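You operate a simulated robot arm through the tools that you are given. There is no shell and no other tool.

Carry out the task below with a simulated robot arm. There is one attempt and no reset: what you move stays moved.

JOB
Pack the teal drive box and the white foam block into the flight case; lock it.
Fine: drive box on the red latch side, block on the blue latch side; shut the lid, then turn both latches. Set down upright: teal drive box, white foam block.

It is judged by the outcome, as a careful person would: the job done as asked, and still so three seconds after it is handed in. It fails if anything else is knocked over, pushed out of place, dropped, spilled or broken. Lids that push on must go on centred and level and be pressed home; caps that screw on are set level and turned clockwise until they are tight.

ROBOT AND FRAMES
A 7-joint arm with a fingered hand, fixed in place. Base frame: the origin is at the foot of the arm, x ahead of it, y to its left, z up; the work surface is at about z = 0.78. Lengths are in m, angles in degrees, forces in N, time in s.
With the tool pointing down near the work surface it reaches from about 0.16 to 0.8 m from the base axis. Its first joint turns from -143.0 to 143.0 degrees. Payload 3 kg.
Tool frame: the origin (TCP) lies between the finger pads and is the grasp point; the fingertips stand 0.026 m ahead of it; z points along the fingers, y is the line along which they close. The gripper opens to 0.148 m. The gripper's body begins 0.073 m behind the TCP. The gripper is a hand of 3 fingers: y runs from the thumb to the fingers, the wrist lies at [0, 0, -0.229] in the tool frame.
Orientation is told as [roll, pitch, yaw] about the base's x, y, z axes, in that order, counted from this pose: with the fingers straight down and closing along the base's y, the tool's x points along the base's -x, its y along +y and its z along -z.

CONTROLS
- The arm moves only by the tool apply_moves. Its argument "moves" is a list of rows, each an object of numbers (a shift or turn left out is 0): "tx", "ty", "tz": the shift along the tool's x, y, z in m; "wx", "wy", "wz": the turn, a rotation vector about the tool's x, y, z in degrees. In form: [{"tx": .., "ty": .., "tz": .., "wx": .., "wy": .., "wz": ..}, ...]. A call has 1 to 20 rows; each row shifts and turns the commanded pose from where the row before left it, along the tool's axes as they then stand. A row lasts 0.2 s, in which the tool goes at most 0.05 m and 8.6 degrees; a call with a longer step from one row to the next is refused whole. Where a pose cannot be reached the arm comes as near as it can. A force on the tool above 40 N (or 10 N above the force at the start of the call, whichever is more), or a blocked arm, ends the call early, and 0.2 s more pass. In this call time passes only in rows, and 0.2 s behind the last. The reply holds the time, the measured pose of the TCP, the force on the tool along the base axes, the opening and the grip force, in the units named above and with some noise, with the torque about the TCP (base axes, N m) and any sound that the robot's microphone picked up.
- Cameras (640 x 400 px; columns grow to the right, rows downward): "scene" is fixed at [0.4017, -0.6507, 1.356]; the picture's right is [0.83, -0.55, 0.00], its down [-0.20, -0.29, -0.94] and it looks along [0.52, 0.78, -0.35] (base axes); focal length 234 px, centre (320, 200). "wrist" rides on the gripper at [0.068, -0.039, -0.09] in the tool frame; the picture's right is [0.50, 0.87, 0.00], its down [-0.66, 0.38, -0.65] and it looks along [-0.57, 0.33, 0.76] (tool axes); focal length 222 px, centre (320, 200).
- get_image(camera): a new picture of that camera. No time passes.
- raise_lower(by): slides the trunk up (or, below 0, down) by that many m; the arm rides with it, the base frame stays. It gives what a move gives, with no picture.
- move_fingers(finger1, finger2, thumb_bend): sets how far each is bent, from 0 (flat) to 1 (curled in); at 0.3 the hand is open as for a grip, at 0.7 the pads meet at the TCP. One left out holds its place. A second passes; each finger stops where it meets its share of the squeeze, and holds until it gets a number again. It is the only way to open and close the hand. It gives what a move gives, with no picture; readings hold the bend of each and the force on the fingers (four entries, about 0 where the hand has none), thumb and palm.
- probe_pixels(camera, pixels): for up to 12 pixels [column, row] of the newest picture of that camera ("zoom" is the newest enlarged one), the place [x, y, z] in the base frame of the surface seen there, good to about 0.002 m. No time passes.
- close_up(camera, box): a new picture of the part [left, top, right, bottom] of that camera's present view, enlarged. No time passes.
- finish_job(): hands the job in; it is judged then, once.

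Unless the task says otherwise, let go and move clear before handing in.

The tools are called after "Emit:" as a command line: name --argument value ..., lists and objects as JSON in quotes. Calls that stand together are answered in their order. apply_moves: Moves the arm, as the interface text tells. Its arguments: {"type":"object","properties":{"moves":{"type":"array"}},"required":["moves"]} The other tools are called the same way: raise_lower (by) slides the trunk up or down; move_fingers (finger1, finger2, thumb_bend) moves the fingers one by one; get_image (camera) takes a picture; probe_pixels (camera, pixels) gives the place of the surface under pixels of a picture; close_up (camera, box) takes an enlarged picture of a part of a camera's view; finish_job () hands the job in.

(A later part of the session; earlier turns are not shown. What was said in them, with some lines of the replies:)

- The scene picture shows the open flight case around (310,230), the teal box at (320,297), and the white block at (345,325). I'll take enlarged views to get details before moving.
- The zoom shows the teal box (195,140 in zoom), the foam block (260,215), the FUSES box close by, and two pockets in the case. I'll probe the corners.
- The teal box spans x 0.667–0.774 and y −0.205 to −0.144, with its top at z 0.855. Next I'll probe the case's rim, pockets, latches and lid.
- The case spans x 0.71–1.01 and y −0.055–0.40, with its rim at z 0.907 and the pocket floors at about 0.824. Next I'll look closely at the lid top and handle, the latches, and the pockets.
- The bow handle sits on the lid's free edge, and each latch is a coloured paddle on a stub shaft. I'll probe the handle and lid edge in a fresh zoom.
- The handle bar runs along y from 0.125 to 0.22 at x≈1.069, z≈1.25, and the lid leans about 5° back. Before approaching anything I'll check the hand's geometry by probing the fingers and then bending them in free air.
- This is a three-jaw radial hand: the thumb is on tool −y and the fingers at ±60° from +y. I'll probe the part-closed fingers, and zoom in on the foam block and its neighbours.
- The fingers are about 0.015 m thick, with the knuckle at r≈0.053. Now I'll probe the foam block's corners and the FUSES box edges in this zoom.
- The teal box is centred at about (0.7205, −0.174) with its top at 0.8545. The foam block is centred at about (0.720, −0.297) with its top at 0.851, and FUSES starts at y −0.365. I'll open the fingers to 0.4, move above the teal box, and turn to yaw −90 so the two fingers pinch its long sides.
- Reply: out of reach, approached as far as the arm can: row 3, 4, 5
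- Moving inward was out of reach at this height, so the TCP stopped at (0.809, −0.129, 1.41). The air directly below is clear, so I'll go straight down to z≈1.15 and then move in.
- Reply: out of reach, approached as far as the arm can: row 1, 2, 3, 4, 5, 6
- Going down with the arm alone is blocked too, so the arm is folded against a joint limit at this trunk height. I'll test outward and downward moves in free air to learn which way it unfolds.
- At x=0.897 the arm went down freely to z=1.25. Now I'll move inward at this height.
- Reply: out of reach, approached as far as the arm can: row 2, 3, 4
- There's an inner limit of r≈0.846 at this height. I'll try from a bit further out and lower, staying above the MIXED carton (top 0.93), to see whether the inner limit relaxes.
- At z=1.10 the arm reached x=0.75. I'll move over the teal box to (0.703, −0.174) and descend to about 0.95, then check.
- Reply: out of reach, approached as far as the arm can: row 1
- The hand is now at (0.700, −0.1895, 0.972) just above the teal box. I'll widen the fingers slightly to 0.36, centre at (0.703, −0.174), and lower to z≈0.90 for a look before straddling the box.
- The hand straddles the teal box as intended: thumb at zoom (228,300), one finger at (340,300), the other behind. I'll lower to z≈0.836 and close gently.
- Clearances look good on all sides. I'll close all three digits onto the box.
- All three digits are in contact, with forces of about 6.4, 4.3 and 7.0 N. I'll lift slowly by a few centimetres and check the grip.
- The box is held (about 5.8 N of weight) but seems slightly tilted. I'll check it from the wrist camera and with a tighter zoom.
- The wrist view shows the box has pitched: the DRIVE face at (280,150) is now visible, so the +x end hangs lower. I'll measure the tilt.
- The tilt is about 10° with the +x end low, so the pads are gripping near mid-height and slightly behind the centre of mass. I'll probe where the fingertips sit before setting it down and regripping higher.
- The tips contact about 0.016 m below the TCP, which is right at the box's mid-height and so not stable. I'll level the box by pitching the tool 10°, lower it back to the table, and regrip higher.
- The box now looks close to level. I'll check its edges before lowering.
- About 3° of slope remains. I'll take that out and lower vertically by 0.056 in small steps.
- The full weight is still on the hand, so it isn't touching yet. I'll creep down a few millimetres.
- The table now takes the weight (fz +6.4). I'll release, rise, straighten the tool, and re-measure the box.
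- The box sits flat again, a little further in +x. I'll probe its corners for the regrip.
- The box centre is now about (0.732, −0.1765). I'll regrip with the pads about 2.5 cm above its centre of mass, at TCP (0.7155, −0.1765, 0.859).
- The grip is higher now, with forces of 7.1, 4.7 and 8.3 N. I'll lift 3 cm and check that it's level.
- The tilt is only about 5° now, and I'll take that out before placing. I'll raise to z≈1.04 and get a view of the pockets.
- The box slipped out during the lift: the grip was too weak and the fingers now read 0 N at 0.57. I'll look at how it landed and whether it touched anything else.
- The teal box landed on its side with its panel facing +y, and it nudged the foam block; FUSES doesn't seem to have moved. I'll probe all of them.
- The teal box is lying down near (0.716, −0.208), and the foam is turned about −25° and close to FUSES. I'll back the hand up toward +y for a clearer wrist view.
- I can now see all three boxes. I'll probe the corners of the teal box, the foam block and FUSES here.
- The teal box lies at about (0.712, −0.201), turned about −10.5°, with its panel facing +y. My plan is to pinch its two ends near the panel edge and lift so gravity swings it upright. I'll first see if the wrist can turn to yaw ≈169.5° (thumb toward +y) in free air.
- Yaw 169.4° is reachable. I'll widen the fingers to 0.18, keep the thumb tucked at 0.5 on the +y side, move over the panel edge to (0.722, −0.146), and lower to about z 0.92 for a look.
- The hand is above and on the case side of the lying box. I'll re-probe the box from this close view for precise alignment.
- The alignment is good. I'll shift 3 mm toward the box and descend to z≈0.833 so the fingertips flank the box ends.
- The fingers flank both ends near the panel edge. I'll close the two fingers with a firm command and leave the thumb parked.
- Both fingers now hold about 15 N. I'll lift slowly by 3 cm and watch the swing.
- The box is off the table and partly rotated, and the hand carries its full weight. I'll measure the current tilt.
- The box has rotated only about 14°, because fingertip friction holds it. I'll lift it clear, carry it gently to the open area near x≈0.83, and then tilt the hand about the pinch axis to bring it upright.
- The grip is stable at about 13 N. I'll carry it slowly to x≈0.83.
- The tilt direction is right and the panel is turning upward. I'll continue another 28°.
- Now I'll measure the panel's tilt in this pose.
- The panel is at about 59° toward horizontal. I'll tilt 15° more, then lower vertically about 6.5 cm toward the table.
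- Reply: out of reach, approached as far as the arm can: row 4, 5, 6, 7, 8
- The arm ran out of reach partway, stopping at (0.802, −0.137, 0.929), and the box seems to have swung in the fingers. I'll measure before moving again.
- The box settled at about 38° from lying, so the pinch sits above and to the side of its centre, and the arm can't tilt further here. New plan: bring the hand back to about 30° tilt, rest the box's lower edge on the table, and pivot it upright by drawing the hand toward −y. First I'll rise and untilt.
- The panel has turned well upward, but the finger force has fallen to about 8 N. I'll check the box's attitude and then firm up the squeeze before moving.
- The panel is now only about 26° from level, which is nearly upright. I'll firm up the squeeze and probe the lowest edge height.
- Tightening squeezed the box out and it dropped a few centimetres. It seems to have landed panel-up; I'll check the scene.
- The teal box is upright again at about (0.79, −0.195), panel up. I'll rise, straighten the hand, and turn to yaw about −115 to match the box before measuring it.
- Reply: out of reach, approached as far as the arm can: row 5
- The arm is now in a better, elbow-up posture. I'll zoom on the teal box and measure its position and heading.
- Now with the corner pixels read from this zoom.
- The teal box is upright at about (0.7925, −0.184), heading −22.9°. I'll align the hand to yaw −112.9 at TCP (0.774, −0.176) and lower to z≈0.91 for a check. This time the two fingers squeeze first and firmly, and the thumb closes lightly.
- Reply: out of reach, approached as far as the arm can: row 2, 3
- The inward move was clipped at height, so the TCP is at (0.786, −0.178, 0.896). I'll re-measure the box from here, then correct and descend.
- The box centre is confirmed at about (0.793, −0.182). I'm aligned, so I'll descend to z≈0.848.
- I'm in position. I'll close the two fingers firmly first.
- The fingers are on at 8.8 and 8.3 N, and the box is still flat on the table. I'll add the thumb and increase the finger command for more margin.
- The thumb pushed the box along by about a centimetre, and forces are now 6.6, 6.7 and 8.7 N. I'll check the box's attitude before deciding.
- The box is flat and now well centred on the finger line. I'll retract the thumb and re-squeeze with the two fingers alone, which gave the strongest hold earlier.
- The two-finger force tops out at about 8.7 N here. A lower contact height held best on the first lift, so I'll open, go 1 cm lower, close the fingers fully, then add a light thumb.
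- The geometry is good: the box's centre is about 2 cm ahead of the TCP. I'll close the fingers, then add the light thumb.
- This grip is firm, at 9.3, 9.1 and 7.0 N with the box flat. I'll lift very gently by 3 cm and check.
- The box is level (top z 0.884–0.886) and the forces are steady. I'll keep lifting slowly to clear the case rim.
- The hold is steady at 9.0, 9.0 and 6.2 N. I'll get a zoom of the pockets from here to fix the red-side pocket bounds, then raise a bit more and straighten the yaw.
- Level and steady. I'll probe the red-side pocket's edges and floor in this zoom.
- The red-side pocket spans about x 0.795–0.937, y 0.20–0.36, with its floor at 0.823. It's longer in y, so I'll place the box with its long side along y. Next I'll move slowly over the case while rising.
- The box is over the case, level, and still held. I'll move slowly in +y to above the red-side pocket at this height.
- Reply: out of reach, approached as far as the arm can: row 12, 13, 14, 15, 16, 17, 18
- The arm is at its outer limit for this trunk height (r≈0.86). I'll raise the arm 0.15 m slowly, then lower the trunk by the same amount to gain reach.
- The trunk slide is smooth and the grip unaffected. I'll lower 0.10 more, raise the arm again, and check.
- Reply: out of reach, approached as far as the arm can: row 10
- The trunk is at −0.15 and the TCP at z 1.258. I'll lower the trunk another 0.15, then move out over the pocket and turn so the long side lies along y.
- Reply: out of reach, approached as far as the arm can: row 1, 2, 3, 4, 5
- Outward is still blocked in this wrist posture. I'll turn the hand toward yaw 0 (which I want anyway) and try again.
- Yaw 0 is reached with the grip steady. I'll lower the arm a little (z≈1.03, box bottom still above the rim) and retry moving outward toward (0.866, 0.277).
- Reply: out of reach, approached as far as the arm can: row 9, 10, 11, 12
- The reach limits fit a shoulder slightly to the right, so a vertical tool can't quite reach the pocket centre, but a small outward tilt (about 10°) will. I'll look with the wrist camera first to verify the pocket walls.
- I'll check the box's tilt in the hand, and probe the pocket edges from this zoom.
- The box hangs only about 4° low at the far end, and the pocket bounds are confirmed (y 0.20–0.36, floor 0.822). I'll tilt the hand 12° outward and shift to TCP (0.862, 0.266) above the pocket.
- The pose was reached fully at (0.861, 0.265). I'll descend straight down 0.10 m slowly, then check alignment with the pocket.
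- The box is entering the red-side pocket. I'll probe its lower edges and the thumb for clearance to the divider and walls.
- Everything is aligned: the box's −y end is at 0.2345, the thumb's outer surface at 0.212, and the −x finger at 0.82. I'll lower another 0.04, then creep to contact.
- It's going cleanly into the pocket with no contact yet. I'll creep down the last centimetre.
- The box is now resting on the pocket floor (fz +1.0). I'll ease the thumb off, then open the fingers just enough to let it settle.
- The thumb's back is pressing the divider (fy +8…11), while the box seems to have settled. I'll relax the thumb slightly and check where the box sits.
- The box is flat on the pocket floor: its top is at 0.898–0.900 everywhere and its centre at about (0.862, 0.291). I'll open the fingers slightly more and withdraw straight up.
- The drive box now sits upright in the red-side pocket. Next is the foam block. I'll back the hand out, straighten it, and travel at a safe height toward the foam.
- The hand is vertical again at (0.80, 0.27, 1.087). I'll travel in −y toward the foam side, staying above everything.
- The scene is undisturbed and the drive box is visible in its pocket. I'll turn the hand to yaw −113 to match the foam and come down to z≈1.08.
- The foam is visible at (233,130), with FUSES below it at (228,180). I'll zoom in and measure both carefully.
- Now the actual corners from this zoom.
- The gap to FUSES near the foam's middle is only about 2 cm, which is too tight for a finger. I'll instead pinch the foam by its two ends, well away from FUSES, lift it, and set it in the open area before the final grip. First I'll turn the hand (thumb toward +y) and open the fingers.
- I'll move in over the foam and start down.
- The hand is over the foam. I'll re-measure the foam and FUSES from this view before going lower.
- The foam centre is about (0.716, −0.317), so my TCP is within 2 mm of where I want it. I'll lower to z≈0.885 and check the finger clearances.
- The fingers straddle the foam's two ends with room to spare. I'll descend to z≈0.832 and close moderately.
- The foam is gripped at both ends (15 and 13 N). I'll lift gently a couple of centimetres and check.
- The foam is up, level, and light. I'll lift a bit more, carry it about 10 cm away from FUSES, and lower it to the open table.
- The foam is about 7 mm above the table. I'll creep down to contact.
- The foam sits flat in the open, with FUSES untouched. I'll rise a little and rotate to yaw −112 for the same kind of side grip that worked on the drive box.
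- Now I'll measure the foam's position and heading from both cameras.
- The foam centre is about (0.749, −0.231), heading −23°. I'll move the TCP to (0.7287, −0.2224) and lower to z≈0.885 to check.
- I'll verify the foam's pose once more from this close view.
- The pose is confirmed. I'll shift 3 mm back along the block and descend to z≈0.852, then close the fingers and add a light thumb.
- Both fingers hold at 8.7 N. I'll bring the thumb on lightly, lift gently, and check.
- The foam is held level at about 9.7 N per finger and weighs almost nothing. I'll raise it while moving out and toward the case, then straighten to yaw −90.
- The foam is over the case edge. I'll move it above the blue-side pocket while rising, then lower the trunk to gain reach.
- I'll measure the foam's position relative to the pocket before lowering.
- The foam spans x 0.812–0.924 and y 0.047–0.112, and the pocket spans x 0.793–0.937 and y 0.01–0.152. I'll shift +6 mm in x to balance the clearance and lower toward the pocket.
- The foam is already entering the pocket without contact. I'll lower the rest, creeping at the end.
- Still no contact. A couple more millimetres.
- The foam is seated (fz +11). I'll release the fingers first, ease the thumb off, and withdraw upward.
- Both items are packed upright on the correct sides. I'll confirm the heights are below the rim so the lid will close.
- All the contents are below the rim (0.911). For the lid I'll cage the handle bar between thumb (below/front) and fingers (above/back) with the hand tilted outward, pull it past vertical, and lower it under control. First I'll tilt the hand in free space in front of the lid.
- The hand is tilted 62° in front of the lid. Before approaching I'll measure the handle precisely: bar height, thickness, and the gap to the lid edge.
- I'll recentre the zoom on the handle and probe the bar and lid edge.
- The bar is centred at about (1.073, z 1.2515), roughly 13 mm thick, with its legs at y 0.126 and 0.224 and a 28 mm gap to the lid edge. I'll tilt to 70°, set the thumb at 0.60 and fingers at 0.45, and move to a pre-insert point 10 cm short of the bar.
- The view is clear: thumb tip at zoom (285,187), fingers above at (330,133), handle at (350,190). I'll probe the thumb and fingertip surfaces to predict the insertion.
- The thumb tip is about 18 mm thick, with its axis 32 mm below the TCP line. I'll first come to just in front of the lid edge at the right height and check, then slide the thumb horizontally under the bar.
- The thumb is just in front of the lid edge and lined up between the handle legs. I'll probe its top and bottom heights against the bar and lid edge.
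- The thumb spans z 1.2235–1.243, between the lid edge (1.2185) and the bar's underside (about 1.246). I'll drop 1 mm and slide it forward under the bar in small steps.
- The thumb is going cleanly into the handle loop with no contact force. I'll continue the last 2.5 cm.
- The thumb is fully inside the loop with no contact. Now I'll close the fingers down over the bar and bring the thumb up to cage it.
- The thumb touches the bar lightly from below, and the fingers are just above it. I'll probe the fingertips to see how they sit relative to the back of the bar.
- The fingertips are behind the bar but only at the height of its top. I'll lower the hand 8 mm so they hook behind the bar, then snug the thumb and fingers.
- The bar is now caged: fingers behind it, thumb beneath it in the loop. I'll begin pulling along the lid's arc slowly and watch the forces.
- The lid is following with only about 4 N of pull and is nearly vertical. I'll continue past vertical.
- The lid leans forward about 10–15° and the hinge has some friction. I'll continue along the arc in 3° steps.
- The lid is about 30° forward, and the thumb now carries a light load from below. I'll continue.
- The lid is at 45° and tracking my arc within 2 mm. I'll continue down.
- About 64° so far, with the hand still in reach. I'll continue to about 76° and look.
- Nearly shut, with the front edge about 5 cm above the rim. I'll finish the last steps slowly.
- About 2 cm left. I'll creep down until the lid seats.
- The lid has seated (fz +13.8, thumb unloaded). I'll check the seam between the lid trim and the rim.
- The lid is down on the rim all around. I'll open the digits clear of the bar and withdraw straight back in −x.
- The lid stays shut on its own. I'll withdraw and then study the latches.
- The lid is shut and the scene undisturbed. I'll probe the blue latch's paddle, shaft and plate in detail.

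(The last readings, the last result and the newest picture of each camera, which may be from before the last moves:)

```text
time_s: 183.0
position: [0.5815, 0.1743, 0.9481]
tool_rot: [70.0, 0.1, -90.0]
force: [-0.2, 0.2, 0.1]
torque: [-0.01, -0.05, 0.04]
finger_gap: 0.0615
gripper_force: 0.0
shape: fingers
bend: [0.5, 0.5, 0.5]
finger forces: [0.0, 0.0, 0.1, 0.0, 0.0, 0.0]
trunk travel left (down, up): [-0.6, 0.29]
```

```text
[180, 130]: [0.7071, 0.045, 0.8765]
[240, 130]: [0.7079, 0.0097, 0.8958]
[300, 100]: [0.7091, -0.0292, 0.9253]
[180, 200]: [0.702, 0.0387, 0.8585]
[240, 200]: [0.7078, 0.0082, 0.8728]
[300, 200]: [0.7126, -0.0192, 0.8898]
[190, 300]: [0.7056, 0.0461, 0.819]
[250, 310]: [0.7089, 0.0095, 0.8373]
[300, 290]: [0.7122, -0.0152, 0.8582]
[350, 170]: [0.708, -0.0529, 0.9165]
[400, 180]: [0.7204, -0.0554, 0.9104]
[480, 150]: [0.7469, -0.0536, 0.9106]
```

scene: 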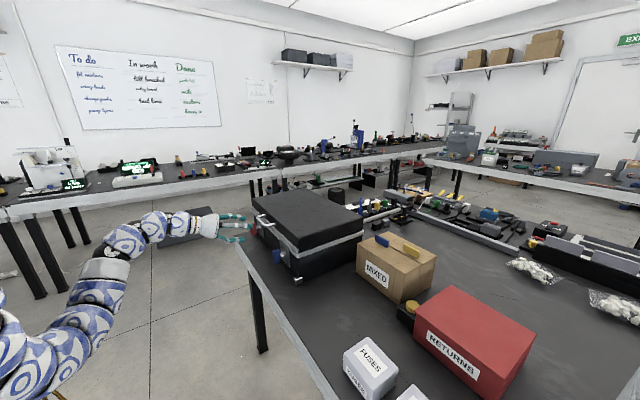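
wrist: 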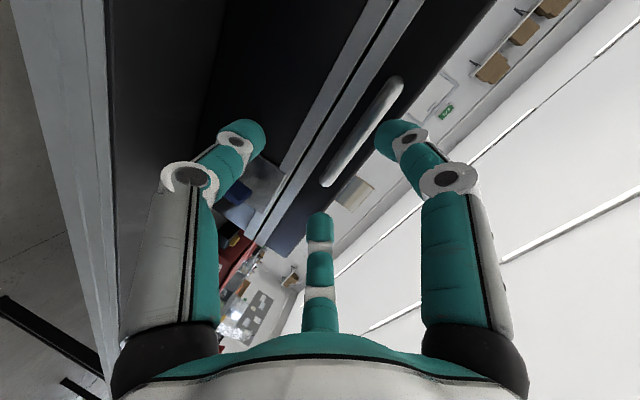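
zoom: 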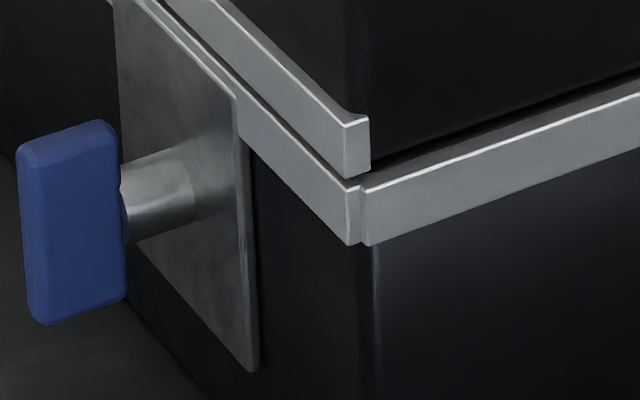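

Now the paddle and shaft pixels themselves.

Emit:
probe_pixels --camera "zoom" --pixels '[[28, 155], [40, 150], [105, 130], [112, 200], [70, 220], [45, 310], [120, 285], [35, 250], [60, 140], [140, 200], [165, 180], [150, 160]]'

Emit:
close_up --camera "scene" --box '[245, 210, 275, 240]'

Emit:
probe_pixels --camera "zoom" --pixels '[[100, 120], [160, 110], [200, 130], [120, 250], [200, 240], [150, 180], [250, 150], [280, 150], [320, 120], [350, 250]]'

```text
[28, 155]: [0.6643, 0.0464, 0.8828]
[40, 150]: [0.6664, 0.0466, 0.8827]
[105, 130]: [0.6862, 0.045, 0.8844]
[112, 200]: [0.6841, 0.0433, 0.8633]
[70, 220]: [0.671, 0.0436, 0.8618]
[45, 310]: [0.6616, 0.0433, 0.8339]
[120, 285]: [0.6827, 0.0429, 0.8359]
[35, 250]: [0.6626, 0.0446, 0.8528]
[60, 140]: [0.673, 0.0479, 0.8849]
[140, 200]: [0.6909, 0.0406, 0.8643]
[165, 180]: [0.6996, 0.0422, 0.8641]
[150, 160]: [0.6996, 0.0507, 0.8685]
```

```text
13.33 times, centred on (260, 225) of scene
```

zoom: 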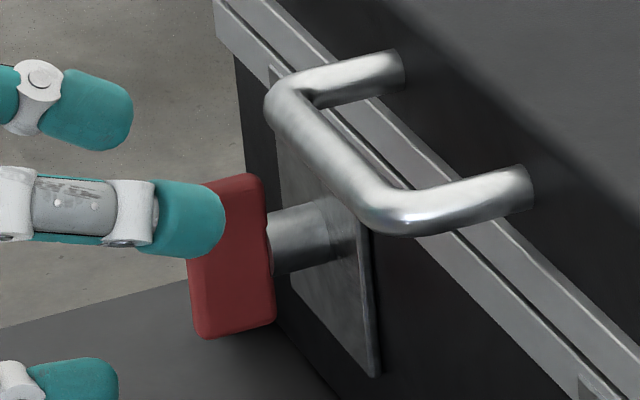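

```text
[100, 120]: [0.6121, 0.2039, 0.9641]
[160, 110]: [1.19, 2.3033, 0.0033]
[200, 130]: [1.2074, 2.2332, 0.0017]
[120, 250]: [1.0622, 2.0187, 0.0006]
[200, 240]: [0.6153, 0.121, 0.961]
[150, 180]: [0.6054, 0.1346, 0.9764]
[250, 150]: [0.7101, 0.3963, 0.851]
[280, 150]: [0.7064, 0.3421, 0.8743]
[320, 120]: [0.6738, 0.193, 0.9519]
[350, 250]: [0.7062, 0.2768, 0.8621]
```

The paddles are vertical tabs (about 13 mm thick in y, 52 mm tall) on shafts along x; the blue one's axis is near (y 0.05, z 0.86). I'll bring the hand horizontal, using the thumb as a poker, and look at the latches face-on before choosing a direction.

Emit:
apply_moves --moves '[{"tz": -0.03}, {"wx": -5}, {"wx": -5}, {"wx": -5}, {"wx": -5}, {"tx": -0.03}, {"tx": -0.03}]'

Emit:
move_fingers --finger1 0.45 --finger2 0.45 --thumb_bend 0.6

Emit:
get_image --camera "scene"

Emit:
get_image --camera "wrist"

```text
time_s: 184.6
position: [0.5524, 0.1118, 0.9563]
tool_rot: [90.0, 0.0, -90.0]
force: [-0.3, -1.1, 0.1]
torque: [0.02, 0.0, 0.0]
finger_gap: 0.0619
gripper_force: 0.2
shape: fingers
bend: [0.5, 0.5, 0.5]
finger forces: [0.0, 0.0, 0.0, 0.0, 0.0, 0.1]
trunk travel left (down, up): [-0.6, 0.29]
```

```text
time_s: 185.6
position: [0.5532, 0.1131, 0.9571]
tool_rot: [90.0, -0.1, -90.0]
force: [0.5, -0.3, 0.0]
torque: [-0.03, -0.01, 0.0]
finger_gap: 0.0551
gripper_force: 0.1
shape: fingers
bend: [0.45, 0.45, 0.6]
finger forces: [0.0, 0.0, 0.1, 0.1, 0.0, 0.0]
trunk travel left (down, up): [-0.6, 0.29]
```

```text
taken
```

scene: 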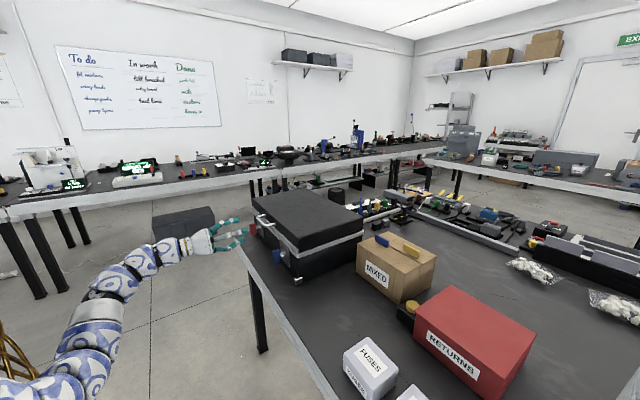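

```text
taken
```

wrist: 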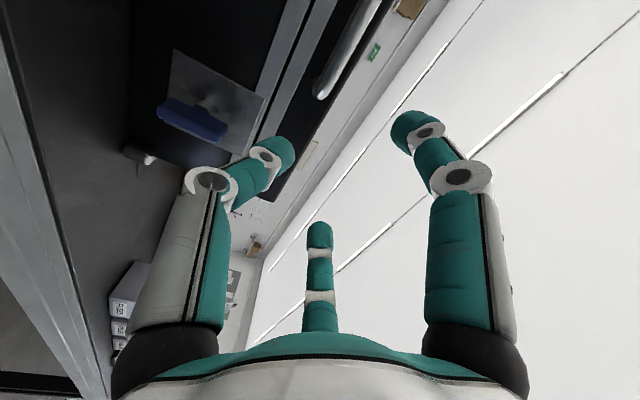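

The wrist camera sees the blue latch at (190,115). I'll zoom in on it.

Emit:
close_up --camera "wrist" --box '[120, 30, 300, 190]'

Emit:
probe_pixels --camera "wrist" --pixels '[[160, 108], [225, 135], [190, 112], [165, 118], [215, 140], [200, 105], [175, 60], [262, 100], [180, 100], [220, 122]]'

```text
2.50 times, centred on (210, 110) of wrist
```

zoom: 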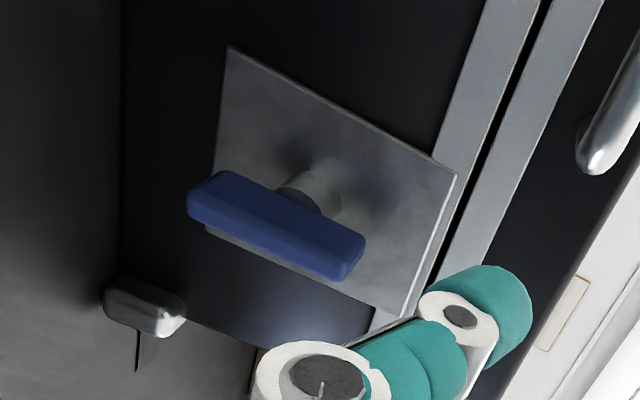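

```text
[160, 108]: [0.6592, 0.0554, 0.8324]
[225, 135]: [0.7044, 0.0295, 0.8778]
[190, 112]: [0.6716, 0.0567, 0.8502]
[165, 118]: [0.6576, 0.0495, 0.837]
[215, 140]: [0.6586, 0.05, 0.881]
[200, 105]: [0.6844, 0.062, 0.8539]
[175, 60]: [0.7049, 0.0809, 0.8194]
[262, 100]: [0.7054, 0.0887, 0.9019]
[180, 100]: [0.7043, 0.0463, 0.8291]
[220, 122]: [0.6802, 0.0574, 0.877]
```

The blue paddle occupies y 0.0435–0.0567, x 0.6575–0.6865 and z 0.832–0.885. I'll tuck the fingers (0.66), place the thumb on the +y side of its upper half, and push the top toward −y (clockwise seen from the front).

Emit:
move_fingers --finger1 0.66 --finger2 0.66

Emit:
apply_moves --moves '[{"tx": -0.0173, "ty": -0.0216}, {"tx": -0.0173, "ty": -0.0215}, {"tz": 0.03}, {"tz": 0.03}, {"tz": 0.02}, {"tz": 0}]'

Emit:
close_up --camera "scene" --box '[240, 210, 320, 280]'

Emit:
get_image --camera "wrist"

```text
time_s: 186.6
position: [0.5534, 0.1127, 0.9566]
tool_rot: [90.0, -0.1, -90.0]
force: [0.8, 1.5, 0.2]
torque: [0.01, 0.04, 0.0]
finger_gap: 0.0215
gripper_force: 0.1
shape: fingers
bend: [0.66, 0.66, 0.6]
finger forces: [0.0, 0.0, 0.0, 0.0, 0.0, 0.0]
trunk travel left (down, up): [-0.6, 0.29]
```

```text
time_s: 188.0
position: [0.6346, 0.0791, 0.9141]
tool_rot: [90.1, -0.1, -90.0]
force: [0.4, 0.1, -0.6]
torque: [-0.04, 0.01, 0.01]
finger_gap: 0.0209
gripper_force: 0.0
shape: fingers
bend: [0.66, 0.66, 0.6]
finger forces: [0.0, 0.0, 0.0, 0.0, 0.0, 0.1]
trunk travel left (down, up): [-0.6, 0.29]
```

```text
5.71 times, centred on (280, 245) of scene
```

zoom: 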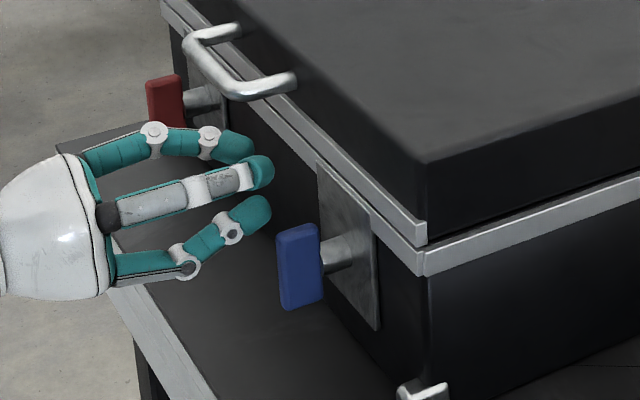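

```text
taken
```

wrist: 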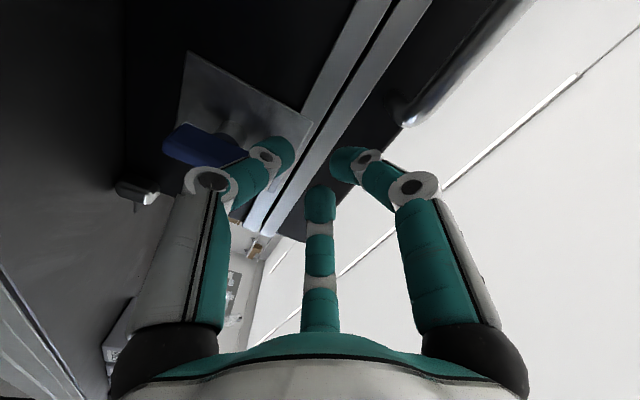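

The thumb (zoom 250,215) is approaching beside the paddle. I'll probe its tip to confirm position before advancing.

Emit:
probe_pixels --camera "zoom" --pixels '[[262, 208], [250, 200], [250, 212], [250, 222], [235, 215], [225, 232], [210, 240], [262, 172], [240, 150], [300, 240], [310, 270]]'

```text
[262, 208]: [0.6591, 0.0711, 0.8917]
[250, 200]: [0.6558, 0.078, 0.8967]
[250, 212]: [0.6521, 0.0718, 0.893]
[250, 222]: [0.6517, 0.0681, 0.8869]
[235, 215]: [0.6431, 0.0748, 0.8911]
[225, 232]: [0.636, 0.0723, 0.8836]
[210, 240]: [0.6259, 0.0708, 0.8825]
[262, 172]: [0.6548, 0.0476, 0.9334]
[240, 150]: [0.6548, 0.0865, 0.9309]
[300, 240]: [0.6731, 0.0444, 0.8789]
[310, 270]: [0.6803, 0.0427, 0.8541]
```

The thumb tip centre is at about (0.65, 0.079, 0.889). I'll drop 6 mm and advance 28 mm so it lies alongside the paddle's upper half.

Emit:
apply_moves --moves '[{"ty": -0.0065, "tz": 0.008}, {"tz": 0.01}, {"tz": 0.01}, {"tz": 0}]'

Emit:
close_up --camera "scene" --box '[250, 215, 320, 275]'

```text
time_s: 189.0
position: [0.6626, 0.0788, 0.9096]
tool_rot: [89.9, 0.0, -90.0]
force: [0.6, -0.4, 0.8]
torque: [-0.02, -0.03, 0.02]
finger_gap: 0.0213
gripper_force: 0.0
shape: fingers
bend: [0.66, 0.66, 0.6]
finger forces: [0.0, 0.1, 0.0, 0.1, 0.1, 0.1]
trunk travel left (down, up): [-0.6, 0.29]
```

```text
6.67 times, centred on (285, 245) of scene
```

zoom: 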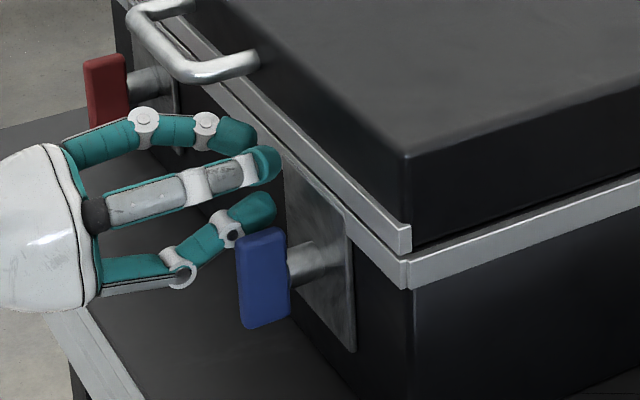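

The thumb sits on the far (+y) side of the paddle but slightly high. I'll lower 4 mm and start the push in −y gently, watching force and sound.

Emit:
apply_moves --moves '[{"ty": -0.004}, {"tx": -0.006}, {"tx": -0.005}, {"tx": -0.004}, {"tx": -0.003}, {"tz": 0}]'

Emit:
close_up --camera "scene" --box '[250, 215, 320, 275]'

```text
time_s: 190.4
position: [0.6613, 0.062, 0.9049]
tool_rot: [89.9, 0.1, -90.0]
force: [1.5, 5.3, 0.0]
torque: [0.21, -0.05, -0.02]
finger_gap: 0.021
gripper_force: 2.8
shape: fingers
bend: [0.66, 0.66, 0.6]
finger forces: [0.1, 0.1, 0.0, 0.0, 5.7, 0.0]
trunk travel left (down, up): [-0.6, 0.29]
```

```text
6.67 times, centred on (285, 245) of scene
```

zoom: 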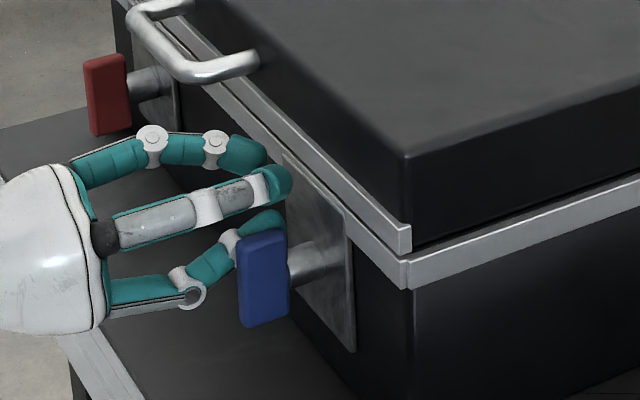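

Contact: 5.3 N of resistance. I'll keep pushing in small steps to see whether it turns this way.

Emit:
apply_moves --moves '[{"tx": -0.003}, {"tx": -0.003}, {"tz": 0}]'

Emit:
close_up --camera "scene" --box '[250, 215, 320, 275]'

```text
time_s: 191.2
position: [0.6596, 0.055, 0.9052]
tool_rot: [90.0, 0.0, -90.0]
force: [-1.4, 2.9, 2.9]
torque: [0.08, 0.06, -0.04]
finger_gap: 0.0192
gripper_force: 2.2
shape: fingers
bend: [0.66, 0.66, 0.61]
finger forces: [0.0, 0.1, 0.0, 0.0, 3.6, 0.0]
trunk travel left (down, up): [-0.6, 0.29]
```

```text
6.67 times, centred on (285, 245) of scene
```

zoom: 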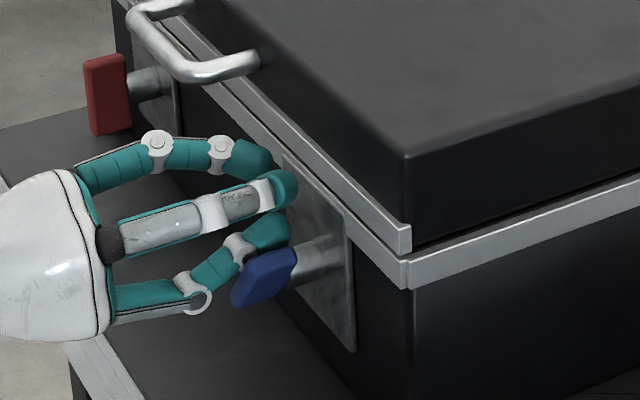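

The blue paddle is turning, now roughly 45°. I'll continue the sweep.

Emit:
apply_moves --moves '[{"tx": -0.004}, {"tx": -0.004}, {"tx": -0.004}, {"tx": -0.004}, {"tz": 0}]'

Emit:
close_up --camera "scene" --box '[250, 215, 320, 275]'

```text
time_s: 192.4
position: [0.661, 0.0388, 0.9054]
tool_rot: [89.9, -0.1, -90.1]
force: [-1.9, 0.4, 5.0]
torque: [0.01, 0.09, -0.03]
finger_gap: 0.0179
gripper_force: 2.4
shape: fingers
bend: [0.66, 0.66, 0.61]
finger forces: [0.0, 0.0, 0.0, 0.0, 4.8, 0.0]
trunk travel left (down, up): [-0.6, 0.29]
```

```text
6.67 times, centred on (285, 245) of scene
```

zoom: 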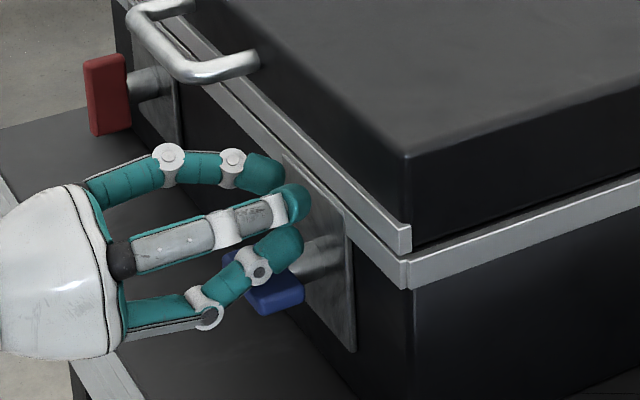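

It's nearly horizontal, with the thumb now pressing on top. I'll move a bit further out along the paddle and press down lightly to complete the turn.

Emit:
apply_moves --moves '[{"tx": -0.005}, {"tx": -0.004}, {"ty": -0.002}, {"ty": -0.002}, {"tz": 0}]'

Emit:
close_up --camera "scene" --box '[250, 215, 320, 275]'

Emit:
get_image --camera "wrist"

```text
time_s: 193.6
position: [0.6593, 0.0318, 0.9014]
tool_rot: [90.2, 0.0, -90.0]
force: [-6.3, -0.1, 10.2]
torque: [0.03, 0.17, 0.01]
finger_gap: 0.0136
gripper_force: 5.5
shape: fingers
bend: [0.66, 0.66, 0.63]
finger forces: [0.1, 0.0, 0.0, 0.1, 11.6, 0.0]
trunk travel left (down, up): [-0.6, 0.29]
```

```text
6.67 times, centred on (285, 245) of scene
```

zoom: 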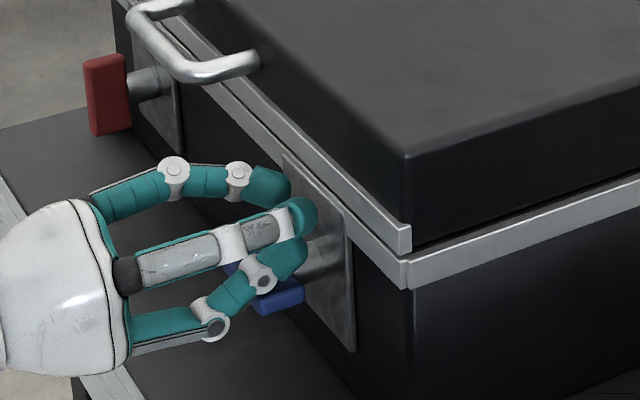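

```text
taken
```

wrist: 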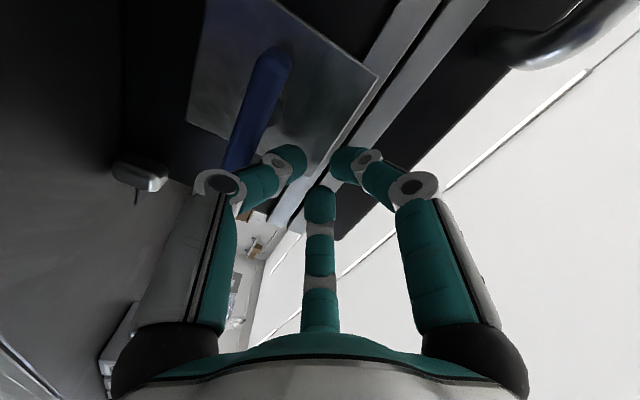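

The blue paddle looks horizontal and is resisting at about 10 N, likely its stop. I'll back off and measure its angle.

Emit:
apply_moves --moves '[{"ty": 0.006}, {"ty": 0.006, "tz": -0.015}, {"tz": -0.03}, {"tz": -0.03}, {"tz": -0.02}]'

Emit:
close_up --camera "scene" --box '[270, 230, 315, 275]'

Emit:
close_up --camera "wrist" --box '[130, 30, 310, 190]'

```text
time_s: 194.8
position: [0.5663, 0.0289, 0.9134]
tool_rot: [90.1, 0.0, -90.0]
force: [-0.7, 0.3, 0.0]
torque: [0.05, -0.02, 0.0]
finger_gap: 0.0205
gripper_force: 0.1
shape: fingers
bend: [0.66, 0.66, 0.6]
finger forces: [0.0, 0.0, 0.1, 0.0, 0.1, 0.0]
trunk travel left (down, up): [-0.6, 0.29]
```

```text
8.89 times, centred on (292, 252) of scene
```

zoom: 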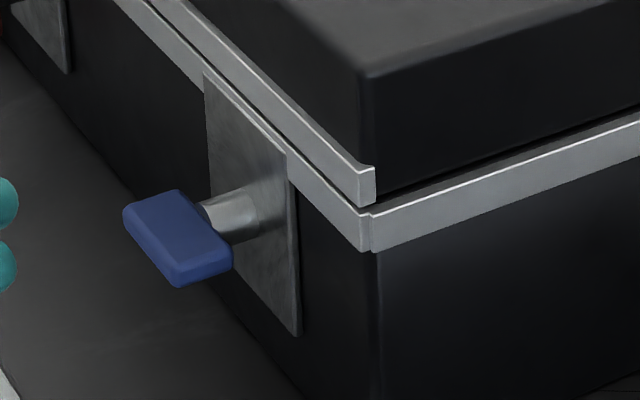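

```text
2.50 times, centred on (220, 110) of wrist
```

zoom: 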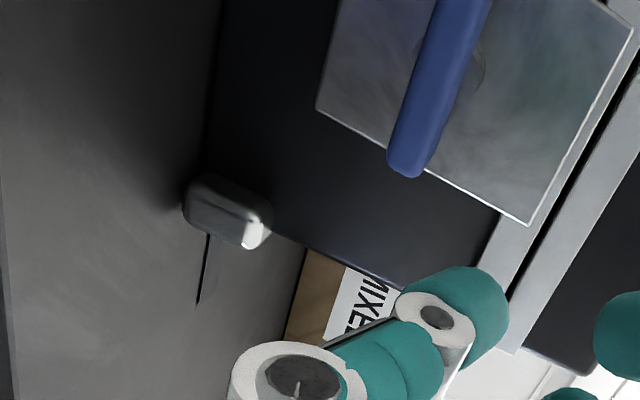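

The blue paddle is now horizontal. I'll measure how level it is.

Emit:
close_up --camera "scene" --box '[270, 230, 315, 275]'

Emit:
probe_pixels --camera "zoom" --pixels '[[140, 212], [175, 200], [215, 240], [180, 258], [160, 225], [200, 235], [185, 280], [225, 265], [130, 225], [230, 215]]'

Emit:
get_image --camera "scene"

```text
8.89 times, centred on (292, 252) of scene
```

zoom: 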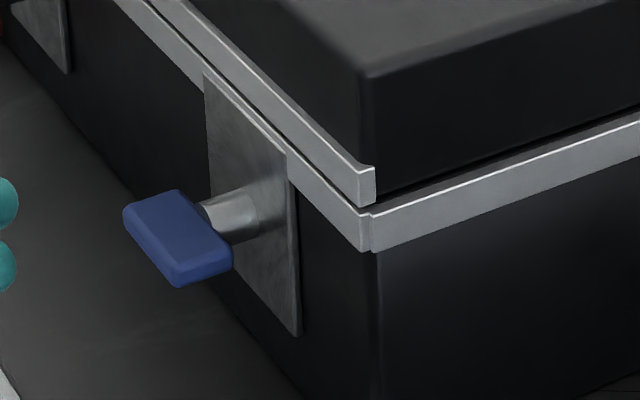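

```text
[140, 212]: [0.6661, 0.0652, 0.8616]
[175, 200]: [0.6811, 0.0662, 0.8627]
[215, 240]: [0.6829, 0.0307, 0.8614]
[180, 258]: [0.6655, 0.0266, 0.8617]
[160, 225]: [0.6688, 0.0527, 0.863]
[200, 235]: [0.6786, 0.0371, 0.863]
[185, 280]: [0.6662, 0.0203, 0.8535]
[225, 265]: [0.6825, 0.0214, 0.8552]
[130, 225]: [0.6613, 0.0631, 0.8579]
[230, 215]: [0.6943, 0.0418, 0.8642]
```

```text
taken
```

scene: 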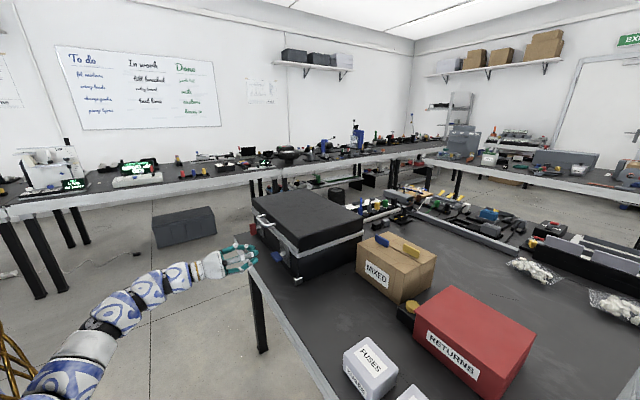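

The blue latch's top face is level from end to end (z 0.8616 vs 0.8617), so it's fully turned. Now I'll measure the red latch.

Emit:
close_up --camera "scene" --box '[238, 205, 283, 250]'

Emit:
probe_pixels --camera "zoom" --pixels '[[180, 160], [210, 150], [190, 200], [220, 200], [190, 240], [225, 235], [200, 145], [175, 200], [245, 185], [265, 180]]'

```text
8.89 times, centred on (260, 228) of scene
```

zoom: 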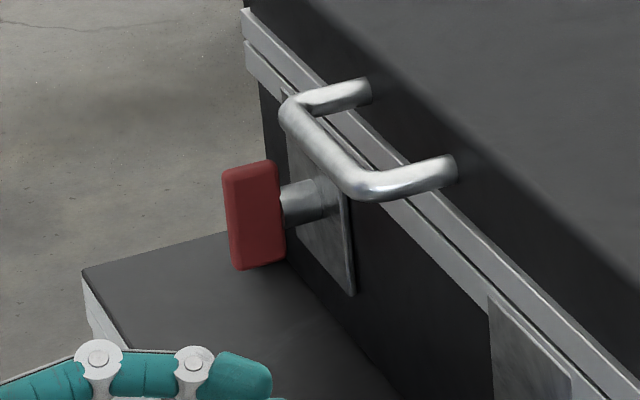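

```text
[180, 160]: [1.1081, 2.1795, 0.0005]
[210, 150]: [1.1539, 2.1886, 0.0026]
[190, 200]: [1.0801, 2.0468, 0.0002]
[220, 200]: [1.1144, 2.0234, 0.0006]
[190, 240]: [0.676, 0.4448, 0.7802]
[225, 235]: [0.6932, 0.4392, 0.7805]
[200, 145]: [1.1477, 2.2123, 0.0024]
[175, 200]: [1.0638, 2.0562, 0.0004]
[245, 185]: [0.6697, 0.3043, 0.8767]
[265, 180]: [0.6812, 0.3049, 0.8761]
```

The red paddle's −y face is at y≈0.304, so its axis is near y 0.311. I'll move the hand across in front of the case at a safe distance and position the thumb on the red paddle's +y side in the same way.

Emit:
apply_moves --moves '[{"tz": -0.025, "tx": 0.02}, {"tx": 0.04}, {"tx": 0.04}, {"tx": 0.04}, {"tx": 0.04}, {"tx": 0.04}, {"tx": 0.04}, {"tx": 0.04}, {"tx": 0.01}, {"tz": 0}]'

Emit:
get_image --camera "wrist"

Emit:
get_image --camera "scene"

```text
time_s: 197.0
position: [0.5414, 0.3405, 0.9134]
tool_rot: [90.0, 0.1, -90.0]
force: [-0.1, 0.0, -0.4]
torque: [0.02, 0.0, 0.02]
finger_gap: 0.0209
gripper_force: 0.2
shape: fingers
bend: [0.66, 0.66, 0.6]
finger forces: [0.0, 0.1, 0.0, 0.0, 0.0, 0.0]
trunk travel left (down, up): [-0.6, 0.29]
```

```text
taken
```

wrist: 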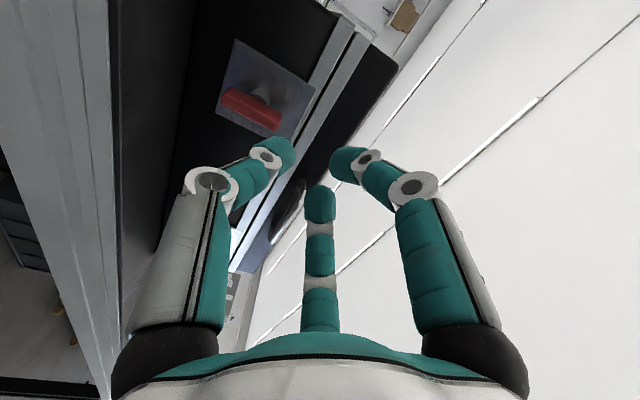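

```text
taken
```

scene: 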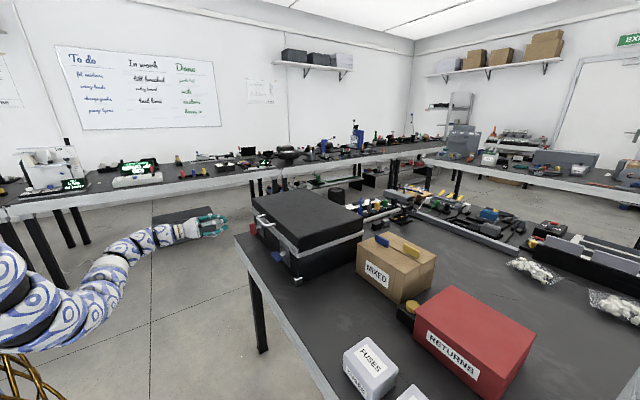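

Now I'll probe the red paddle's +y face and extents from the wrist camera.

Emit:
probe_pixels --camera "wrist" --pixels '[[226, 98], [250, 103], [275, 125], [235, 95], [270, 120], [228, 106], [265, 132], [250, 115], [262, 95], [240, 70]]'

Emit:
close_up --camera "wrist" --box '[200, 30, 330, 150]'

```text
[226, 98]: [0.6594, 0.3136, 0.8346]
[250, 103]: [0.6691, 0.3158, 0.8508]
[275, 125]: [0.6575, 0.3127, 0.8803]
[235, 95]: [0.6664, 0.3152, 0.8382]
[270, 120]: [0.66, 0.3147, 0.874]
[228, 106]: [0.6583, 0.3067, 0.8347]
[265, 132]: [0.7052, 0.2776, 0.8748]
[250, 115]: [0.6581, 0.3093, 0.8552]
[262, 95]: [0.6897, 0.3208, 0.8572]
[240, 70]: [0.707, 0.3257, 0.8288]
```

```text
3.33 times, centred on (265, 90) of wrist
```

zoom: 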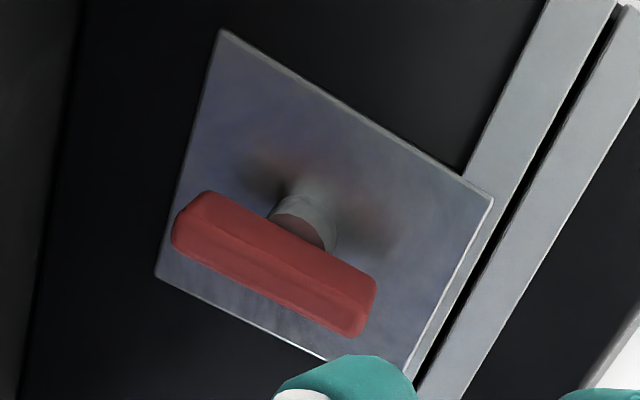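

The red paddle's +y face is at y≈0.3155, the same layout as blue. I'll advance the thumb alongside it and check clearance.

Emit:
apply_moves --moves '[{"tz": 0.03, "ty": -0.004}, {"tz": 0.03, "ty": -0.004}, {"tz": 0.03}, {"tz": 0.02}, {"tz": 0.01}, {"tz": 0}]'

Emit:
close_up --camera "scene" --box '[228, 195, 293, 250]'

```text
time_s: 198.4
position: [0.6601, 0.3412, 0.905]
tool_rot: [89.9, 0.0, -90.0]
force: [0.5, -0.6, 0.3]
torque: [0.01, 0.0, 0.02]
finger_gap: 0.0207
gripper_force: 0.1
shape: fingers
bend: [0.66, 0.66, 0.6]
finger forces: [0.1, 0.0, 0.0, 0.0, 0.0, 0.0]
trunk travel left (down, up): [-0.6, 0.29]
```

```text
7.27 times, centred on (260, 222) of scene
```

zoom: 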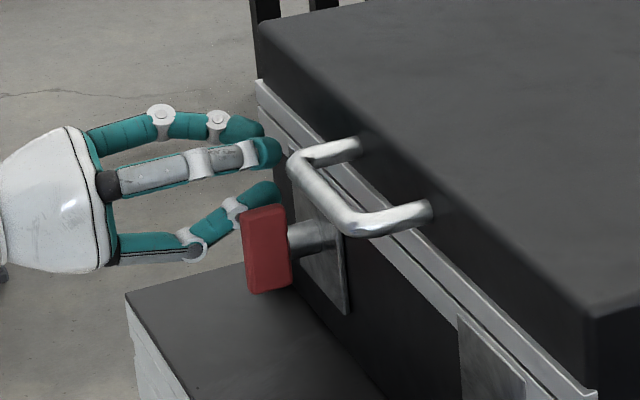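

The thumb is alongside the red paddle, clear of the handle. I'll push the top toward −y in small steps, as with blue.

Emit:
apply_moves --moves '[{"tx": -0.006}, {"tx": -0.005}, {"tx": -0.004}, {"tx": -0.003}, {"tx": -0.003}, {"tx": -0.003}, {"tz": 0}]'

Emit:
close_up --camera "scene" --box '[228, 195, 293, 250]'

```text
time_s: 200.0
position: [0.6607, 0.3158, 0.9047]
tool_rot: [90.1, -0.1, -90.0]
force: [-1.5, 2.5, 2.6]
torque: [0.1, 0.05, -0.03]
finger_gap: 0.0192
gripper_force: 1.3
shape: fingers
bend: [0.66, 0.66, 0.61]
finger forces: [0.0, 0.1, 0.0, 0.0, 3.3, 0.0]
trunk travel left (down, up): [-0.6, 0.29]
```

```text
7.27 times, centred on (260, 222) of scene
```

zoom: 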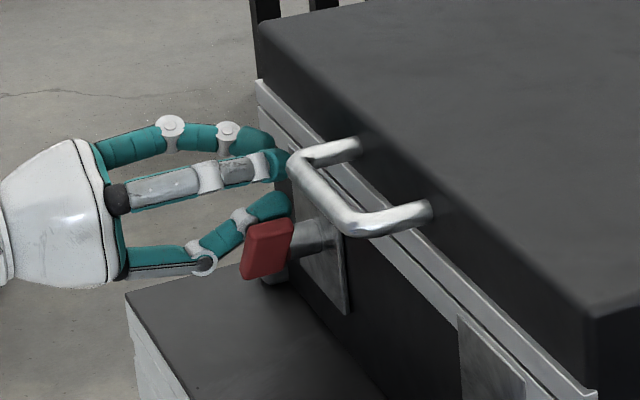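

The red paddle turns the same way. I'll continue the sweep to horizontal.

Emit:
apply_moves --moves '[{"tx": -0.004}, {"tx": -0.004}, {"tx": -0.004}, {"tx": -0.004}, {"tx": -0.004}, {"tx": -0.004}, {"ty": -0.002}, {"ty": -0.002}, {"tz": 0}]'

Emit:
close_up --camera "scene" --box '[228, 195, 293, 250]'

```text
time_s: 202.0
position: [0.6611, 0.2915, 0.9009]
tool_rot: [90.2, 0.0, -90.0]
force: [-4.0, -1.7, 9.9]
torque: [-0.1, 0.2, 0.03]
finger_gap: 0.0138
gripper_force: 5.4
shape: fingers
bend: [0.66, 0.66, 0.63]
finger forces: [0.0, 0.1, 0.1, 0.0, 11.0, 0.0]
trunk travel left (down, up): [-0.6, 0.29]
```

```text
7.27 times, centred on (260, 222) of scene
```

zoom: 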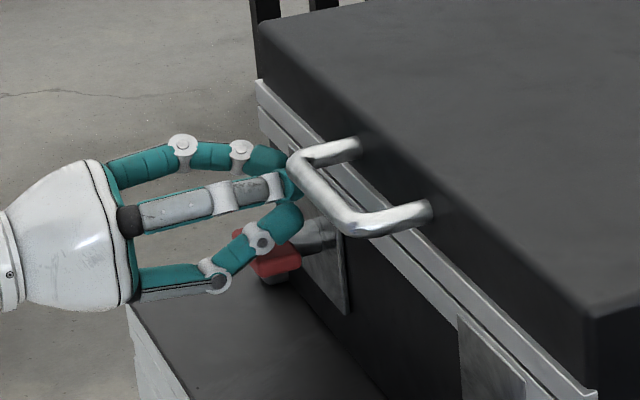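

The red paddle has reached the same stop (about 10 N, as with blue). I'll back off, withdraw, and verify both latches and the lid.

Emit:
apply_moves --moves '[{"ty": 0.006}, {"ty": 0.006, "tz": -0.015}, {"tz": -0.03}, {"tz": -0.04}, {"tz": -0.04}, {"tz": 0}]'

Emit:
close_up --camera "scene" --box '[235, 195, 315, 275]'

Emit:
probe_pixels --camera "zoom" --pixels '[[140, 160], [160, 165], [175, 180], [150, 175], [355, 265], [390, 285], [370, 275], [400, 290]]'

```text
time_s: 203.4
position: [0.5361, 0.2915, 0.9121]
tool_rot: [90.0, 0.0, -90.0]
force: [0.7, -0.2, -0.1]
torque: [0.0, 0.01, 0.0]
finger_gap: 0.0211
gripper_force: 0.1
shape: fingers
bend: [0.66, 0.66, 0.6]
finger forces: [0.0, 0.0, 0.1, 0.0, 0.0, 0.0]
trunk travel left (down, up): [-0.6, 0.29]
```

```text
5.00 times, centred on (275, 235) of scene
```

zoom: 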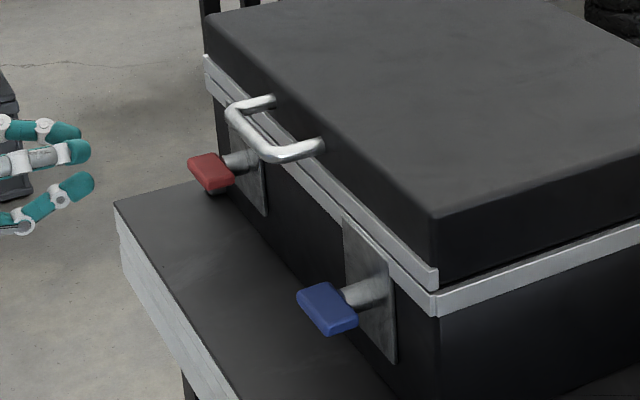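

```text
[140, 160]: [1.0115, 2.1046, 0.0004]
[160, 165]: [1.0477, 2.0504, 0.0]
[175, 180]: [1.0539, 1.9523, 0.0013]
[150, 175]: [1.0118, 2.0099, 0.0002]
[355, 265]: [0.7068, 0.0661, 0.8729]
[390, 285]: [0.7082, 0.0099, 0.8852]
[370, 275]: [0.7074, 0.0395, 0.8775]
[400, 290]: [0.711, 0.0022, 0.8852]
```

Both paddles look horizontal. I'll probe their top faces and the lid seam to confirm.

Emit:
probe_pixels --camera "zoom" --pixels '[[197, 163], [212, 178], [222, 172], [208, 168], [310, 295], [335, 318], [325, 300], [345, 310], [435, 285], [436, 297], [330, 215], [210, 75]]'

Emit:
get_image --camera "scene"

```text
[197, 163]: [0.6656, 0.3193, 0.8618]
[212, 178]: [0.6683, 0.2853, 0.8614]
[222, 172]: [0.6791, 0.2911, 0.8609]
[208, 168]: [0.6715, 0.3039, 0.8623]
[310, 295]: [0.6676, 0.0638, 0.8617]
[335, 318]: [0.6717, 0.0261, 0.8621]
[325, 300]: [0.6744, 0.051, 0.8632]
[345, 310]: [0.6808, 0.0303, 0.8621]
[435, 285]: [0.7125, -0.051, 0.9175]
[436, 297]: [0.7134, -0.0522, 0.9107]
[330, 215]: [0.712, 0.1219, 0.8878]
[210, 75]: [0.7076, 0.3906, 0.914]
```

```text
taken
```

scene: 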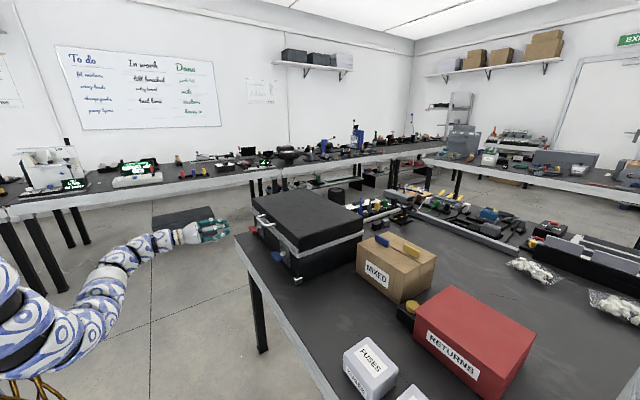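

Both latches are level and fully turned. As a last check I'll zoom the front seam to be sure the lid is fully home.

Emit:
close_up --camera "scene" --box '[305, 235, 335, 265]'

Emit:
probe_pixels --camera "zoom" --pixels '[[200, 210], [210, 235], [215, 245], [215, 252], [216, 260], [216, 268], [216, 280], [300, 215], [300, 235], [300, 245]]'

```text
13.33 times, centred on (320, 250) of scene
```

zoom: 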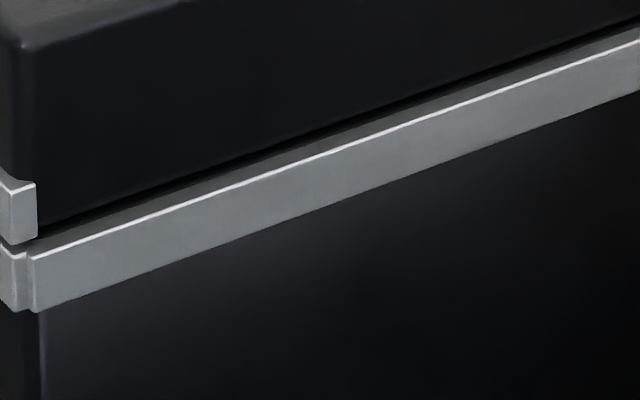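

```text
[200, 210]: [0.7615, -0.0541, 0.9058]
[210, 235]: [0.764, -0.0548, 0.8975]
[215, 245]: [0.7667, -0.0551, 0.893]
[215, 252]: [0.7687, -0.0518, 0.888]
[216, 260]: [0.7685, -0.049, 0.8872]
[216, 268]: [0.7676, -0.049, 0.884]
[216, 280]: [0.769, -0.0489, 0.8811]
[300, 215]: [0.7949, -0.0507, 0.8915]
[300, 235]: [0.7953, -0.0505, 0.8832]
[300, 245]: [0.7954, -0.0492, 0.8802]
```

The seam is thin and even. I'll check that the lid top is level front to back.

Emit:
probe_pixels --camera "scene" --pixels '[[262, 203], [285, 215], [318, 235], [300, 205], [330, 215], [355, 212], [310, 198], [345, 205]]'

Emit:
close_up --camera "scene" --box '[320, 250, 480, 400]'

```text
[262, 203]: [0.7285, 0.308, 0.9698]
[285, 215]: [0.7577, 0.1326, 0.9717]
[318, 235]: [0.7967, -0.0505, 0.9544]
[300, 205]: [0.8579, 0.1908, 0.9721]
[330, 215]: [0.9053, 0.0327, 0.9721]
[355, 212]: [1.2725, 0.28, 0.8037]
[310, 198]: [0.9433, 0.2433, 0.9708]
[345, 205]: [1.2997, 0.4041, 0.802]
```

```text
2.67 times, centred on (400, 325) of scene
```

zoom: 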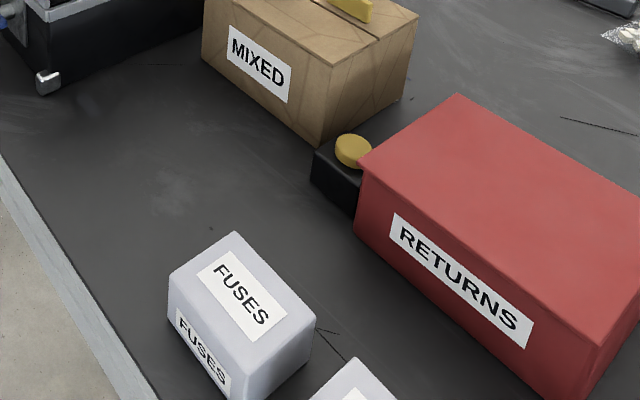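

The lid top is level (z 0.9717 at the front, 0.9708 at the back), both paddles are fully turned, and the neighbouring boxes are in place. The hand is clear of the case and holding nothing, so I'll hand in the job.

Emit:
finish_job

```text
The job is handed in.
```

The flight case is packed, shut and locked, and I've handed the job in. Both items stand upright: the teal drive box on the red latch side and the white foam block on the blue latch side.

- **Lid:** closed and level. Its top reads z 0.972 at the front and 0.971 at the back, and the seam looks thin and even.
- **Latches:** both turned a quarter turn clockwise (seen from the front) until they stopped. Both tabs now sit horizontal.
- **Drops:** the drive box slipped out of the hand twice before it was packed. The first time it landed on its side and nudged the foam block, turning it close to the FUSES box. The second was a fall of roughly 6 to 8 cm, and it landed upright. I saw no damage in the pictures, but I couldn't check inside.
- **Everything else:** in the last pictures, FUSES, MIXED and RETURNS looked undisturbed and upright. The hand was clear of the case and holding nothing.
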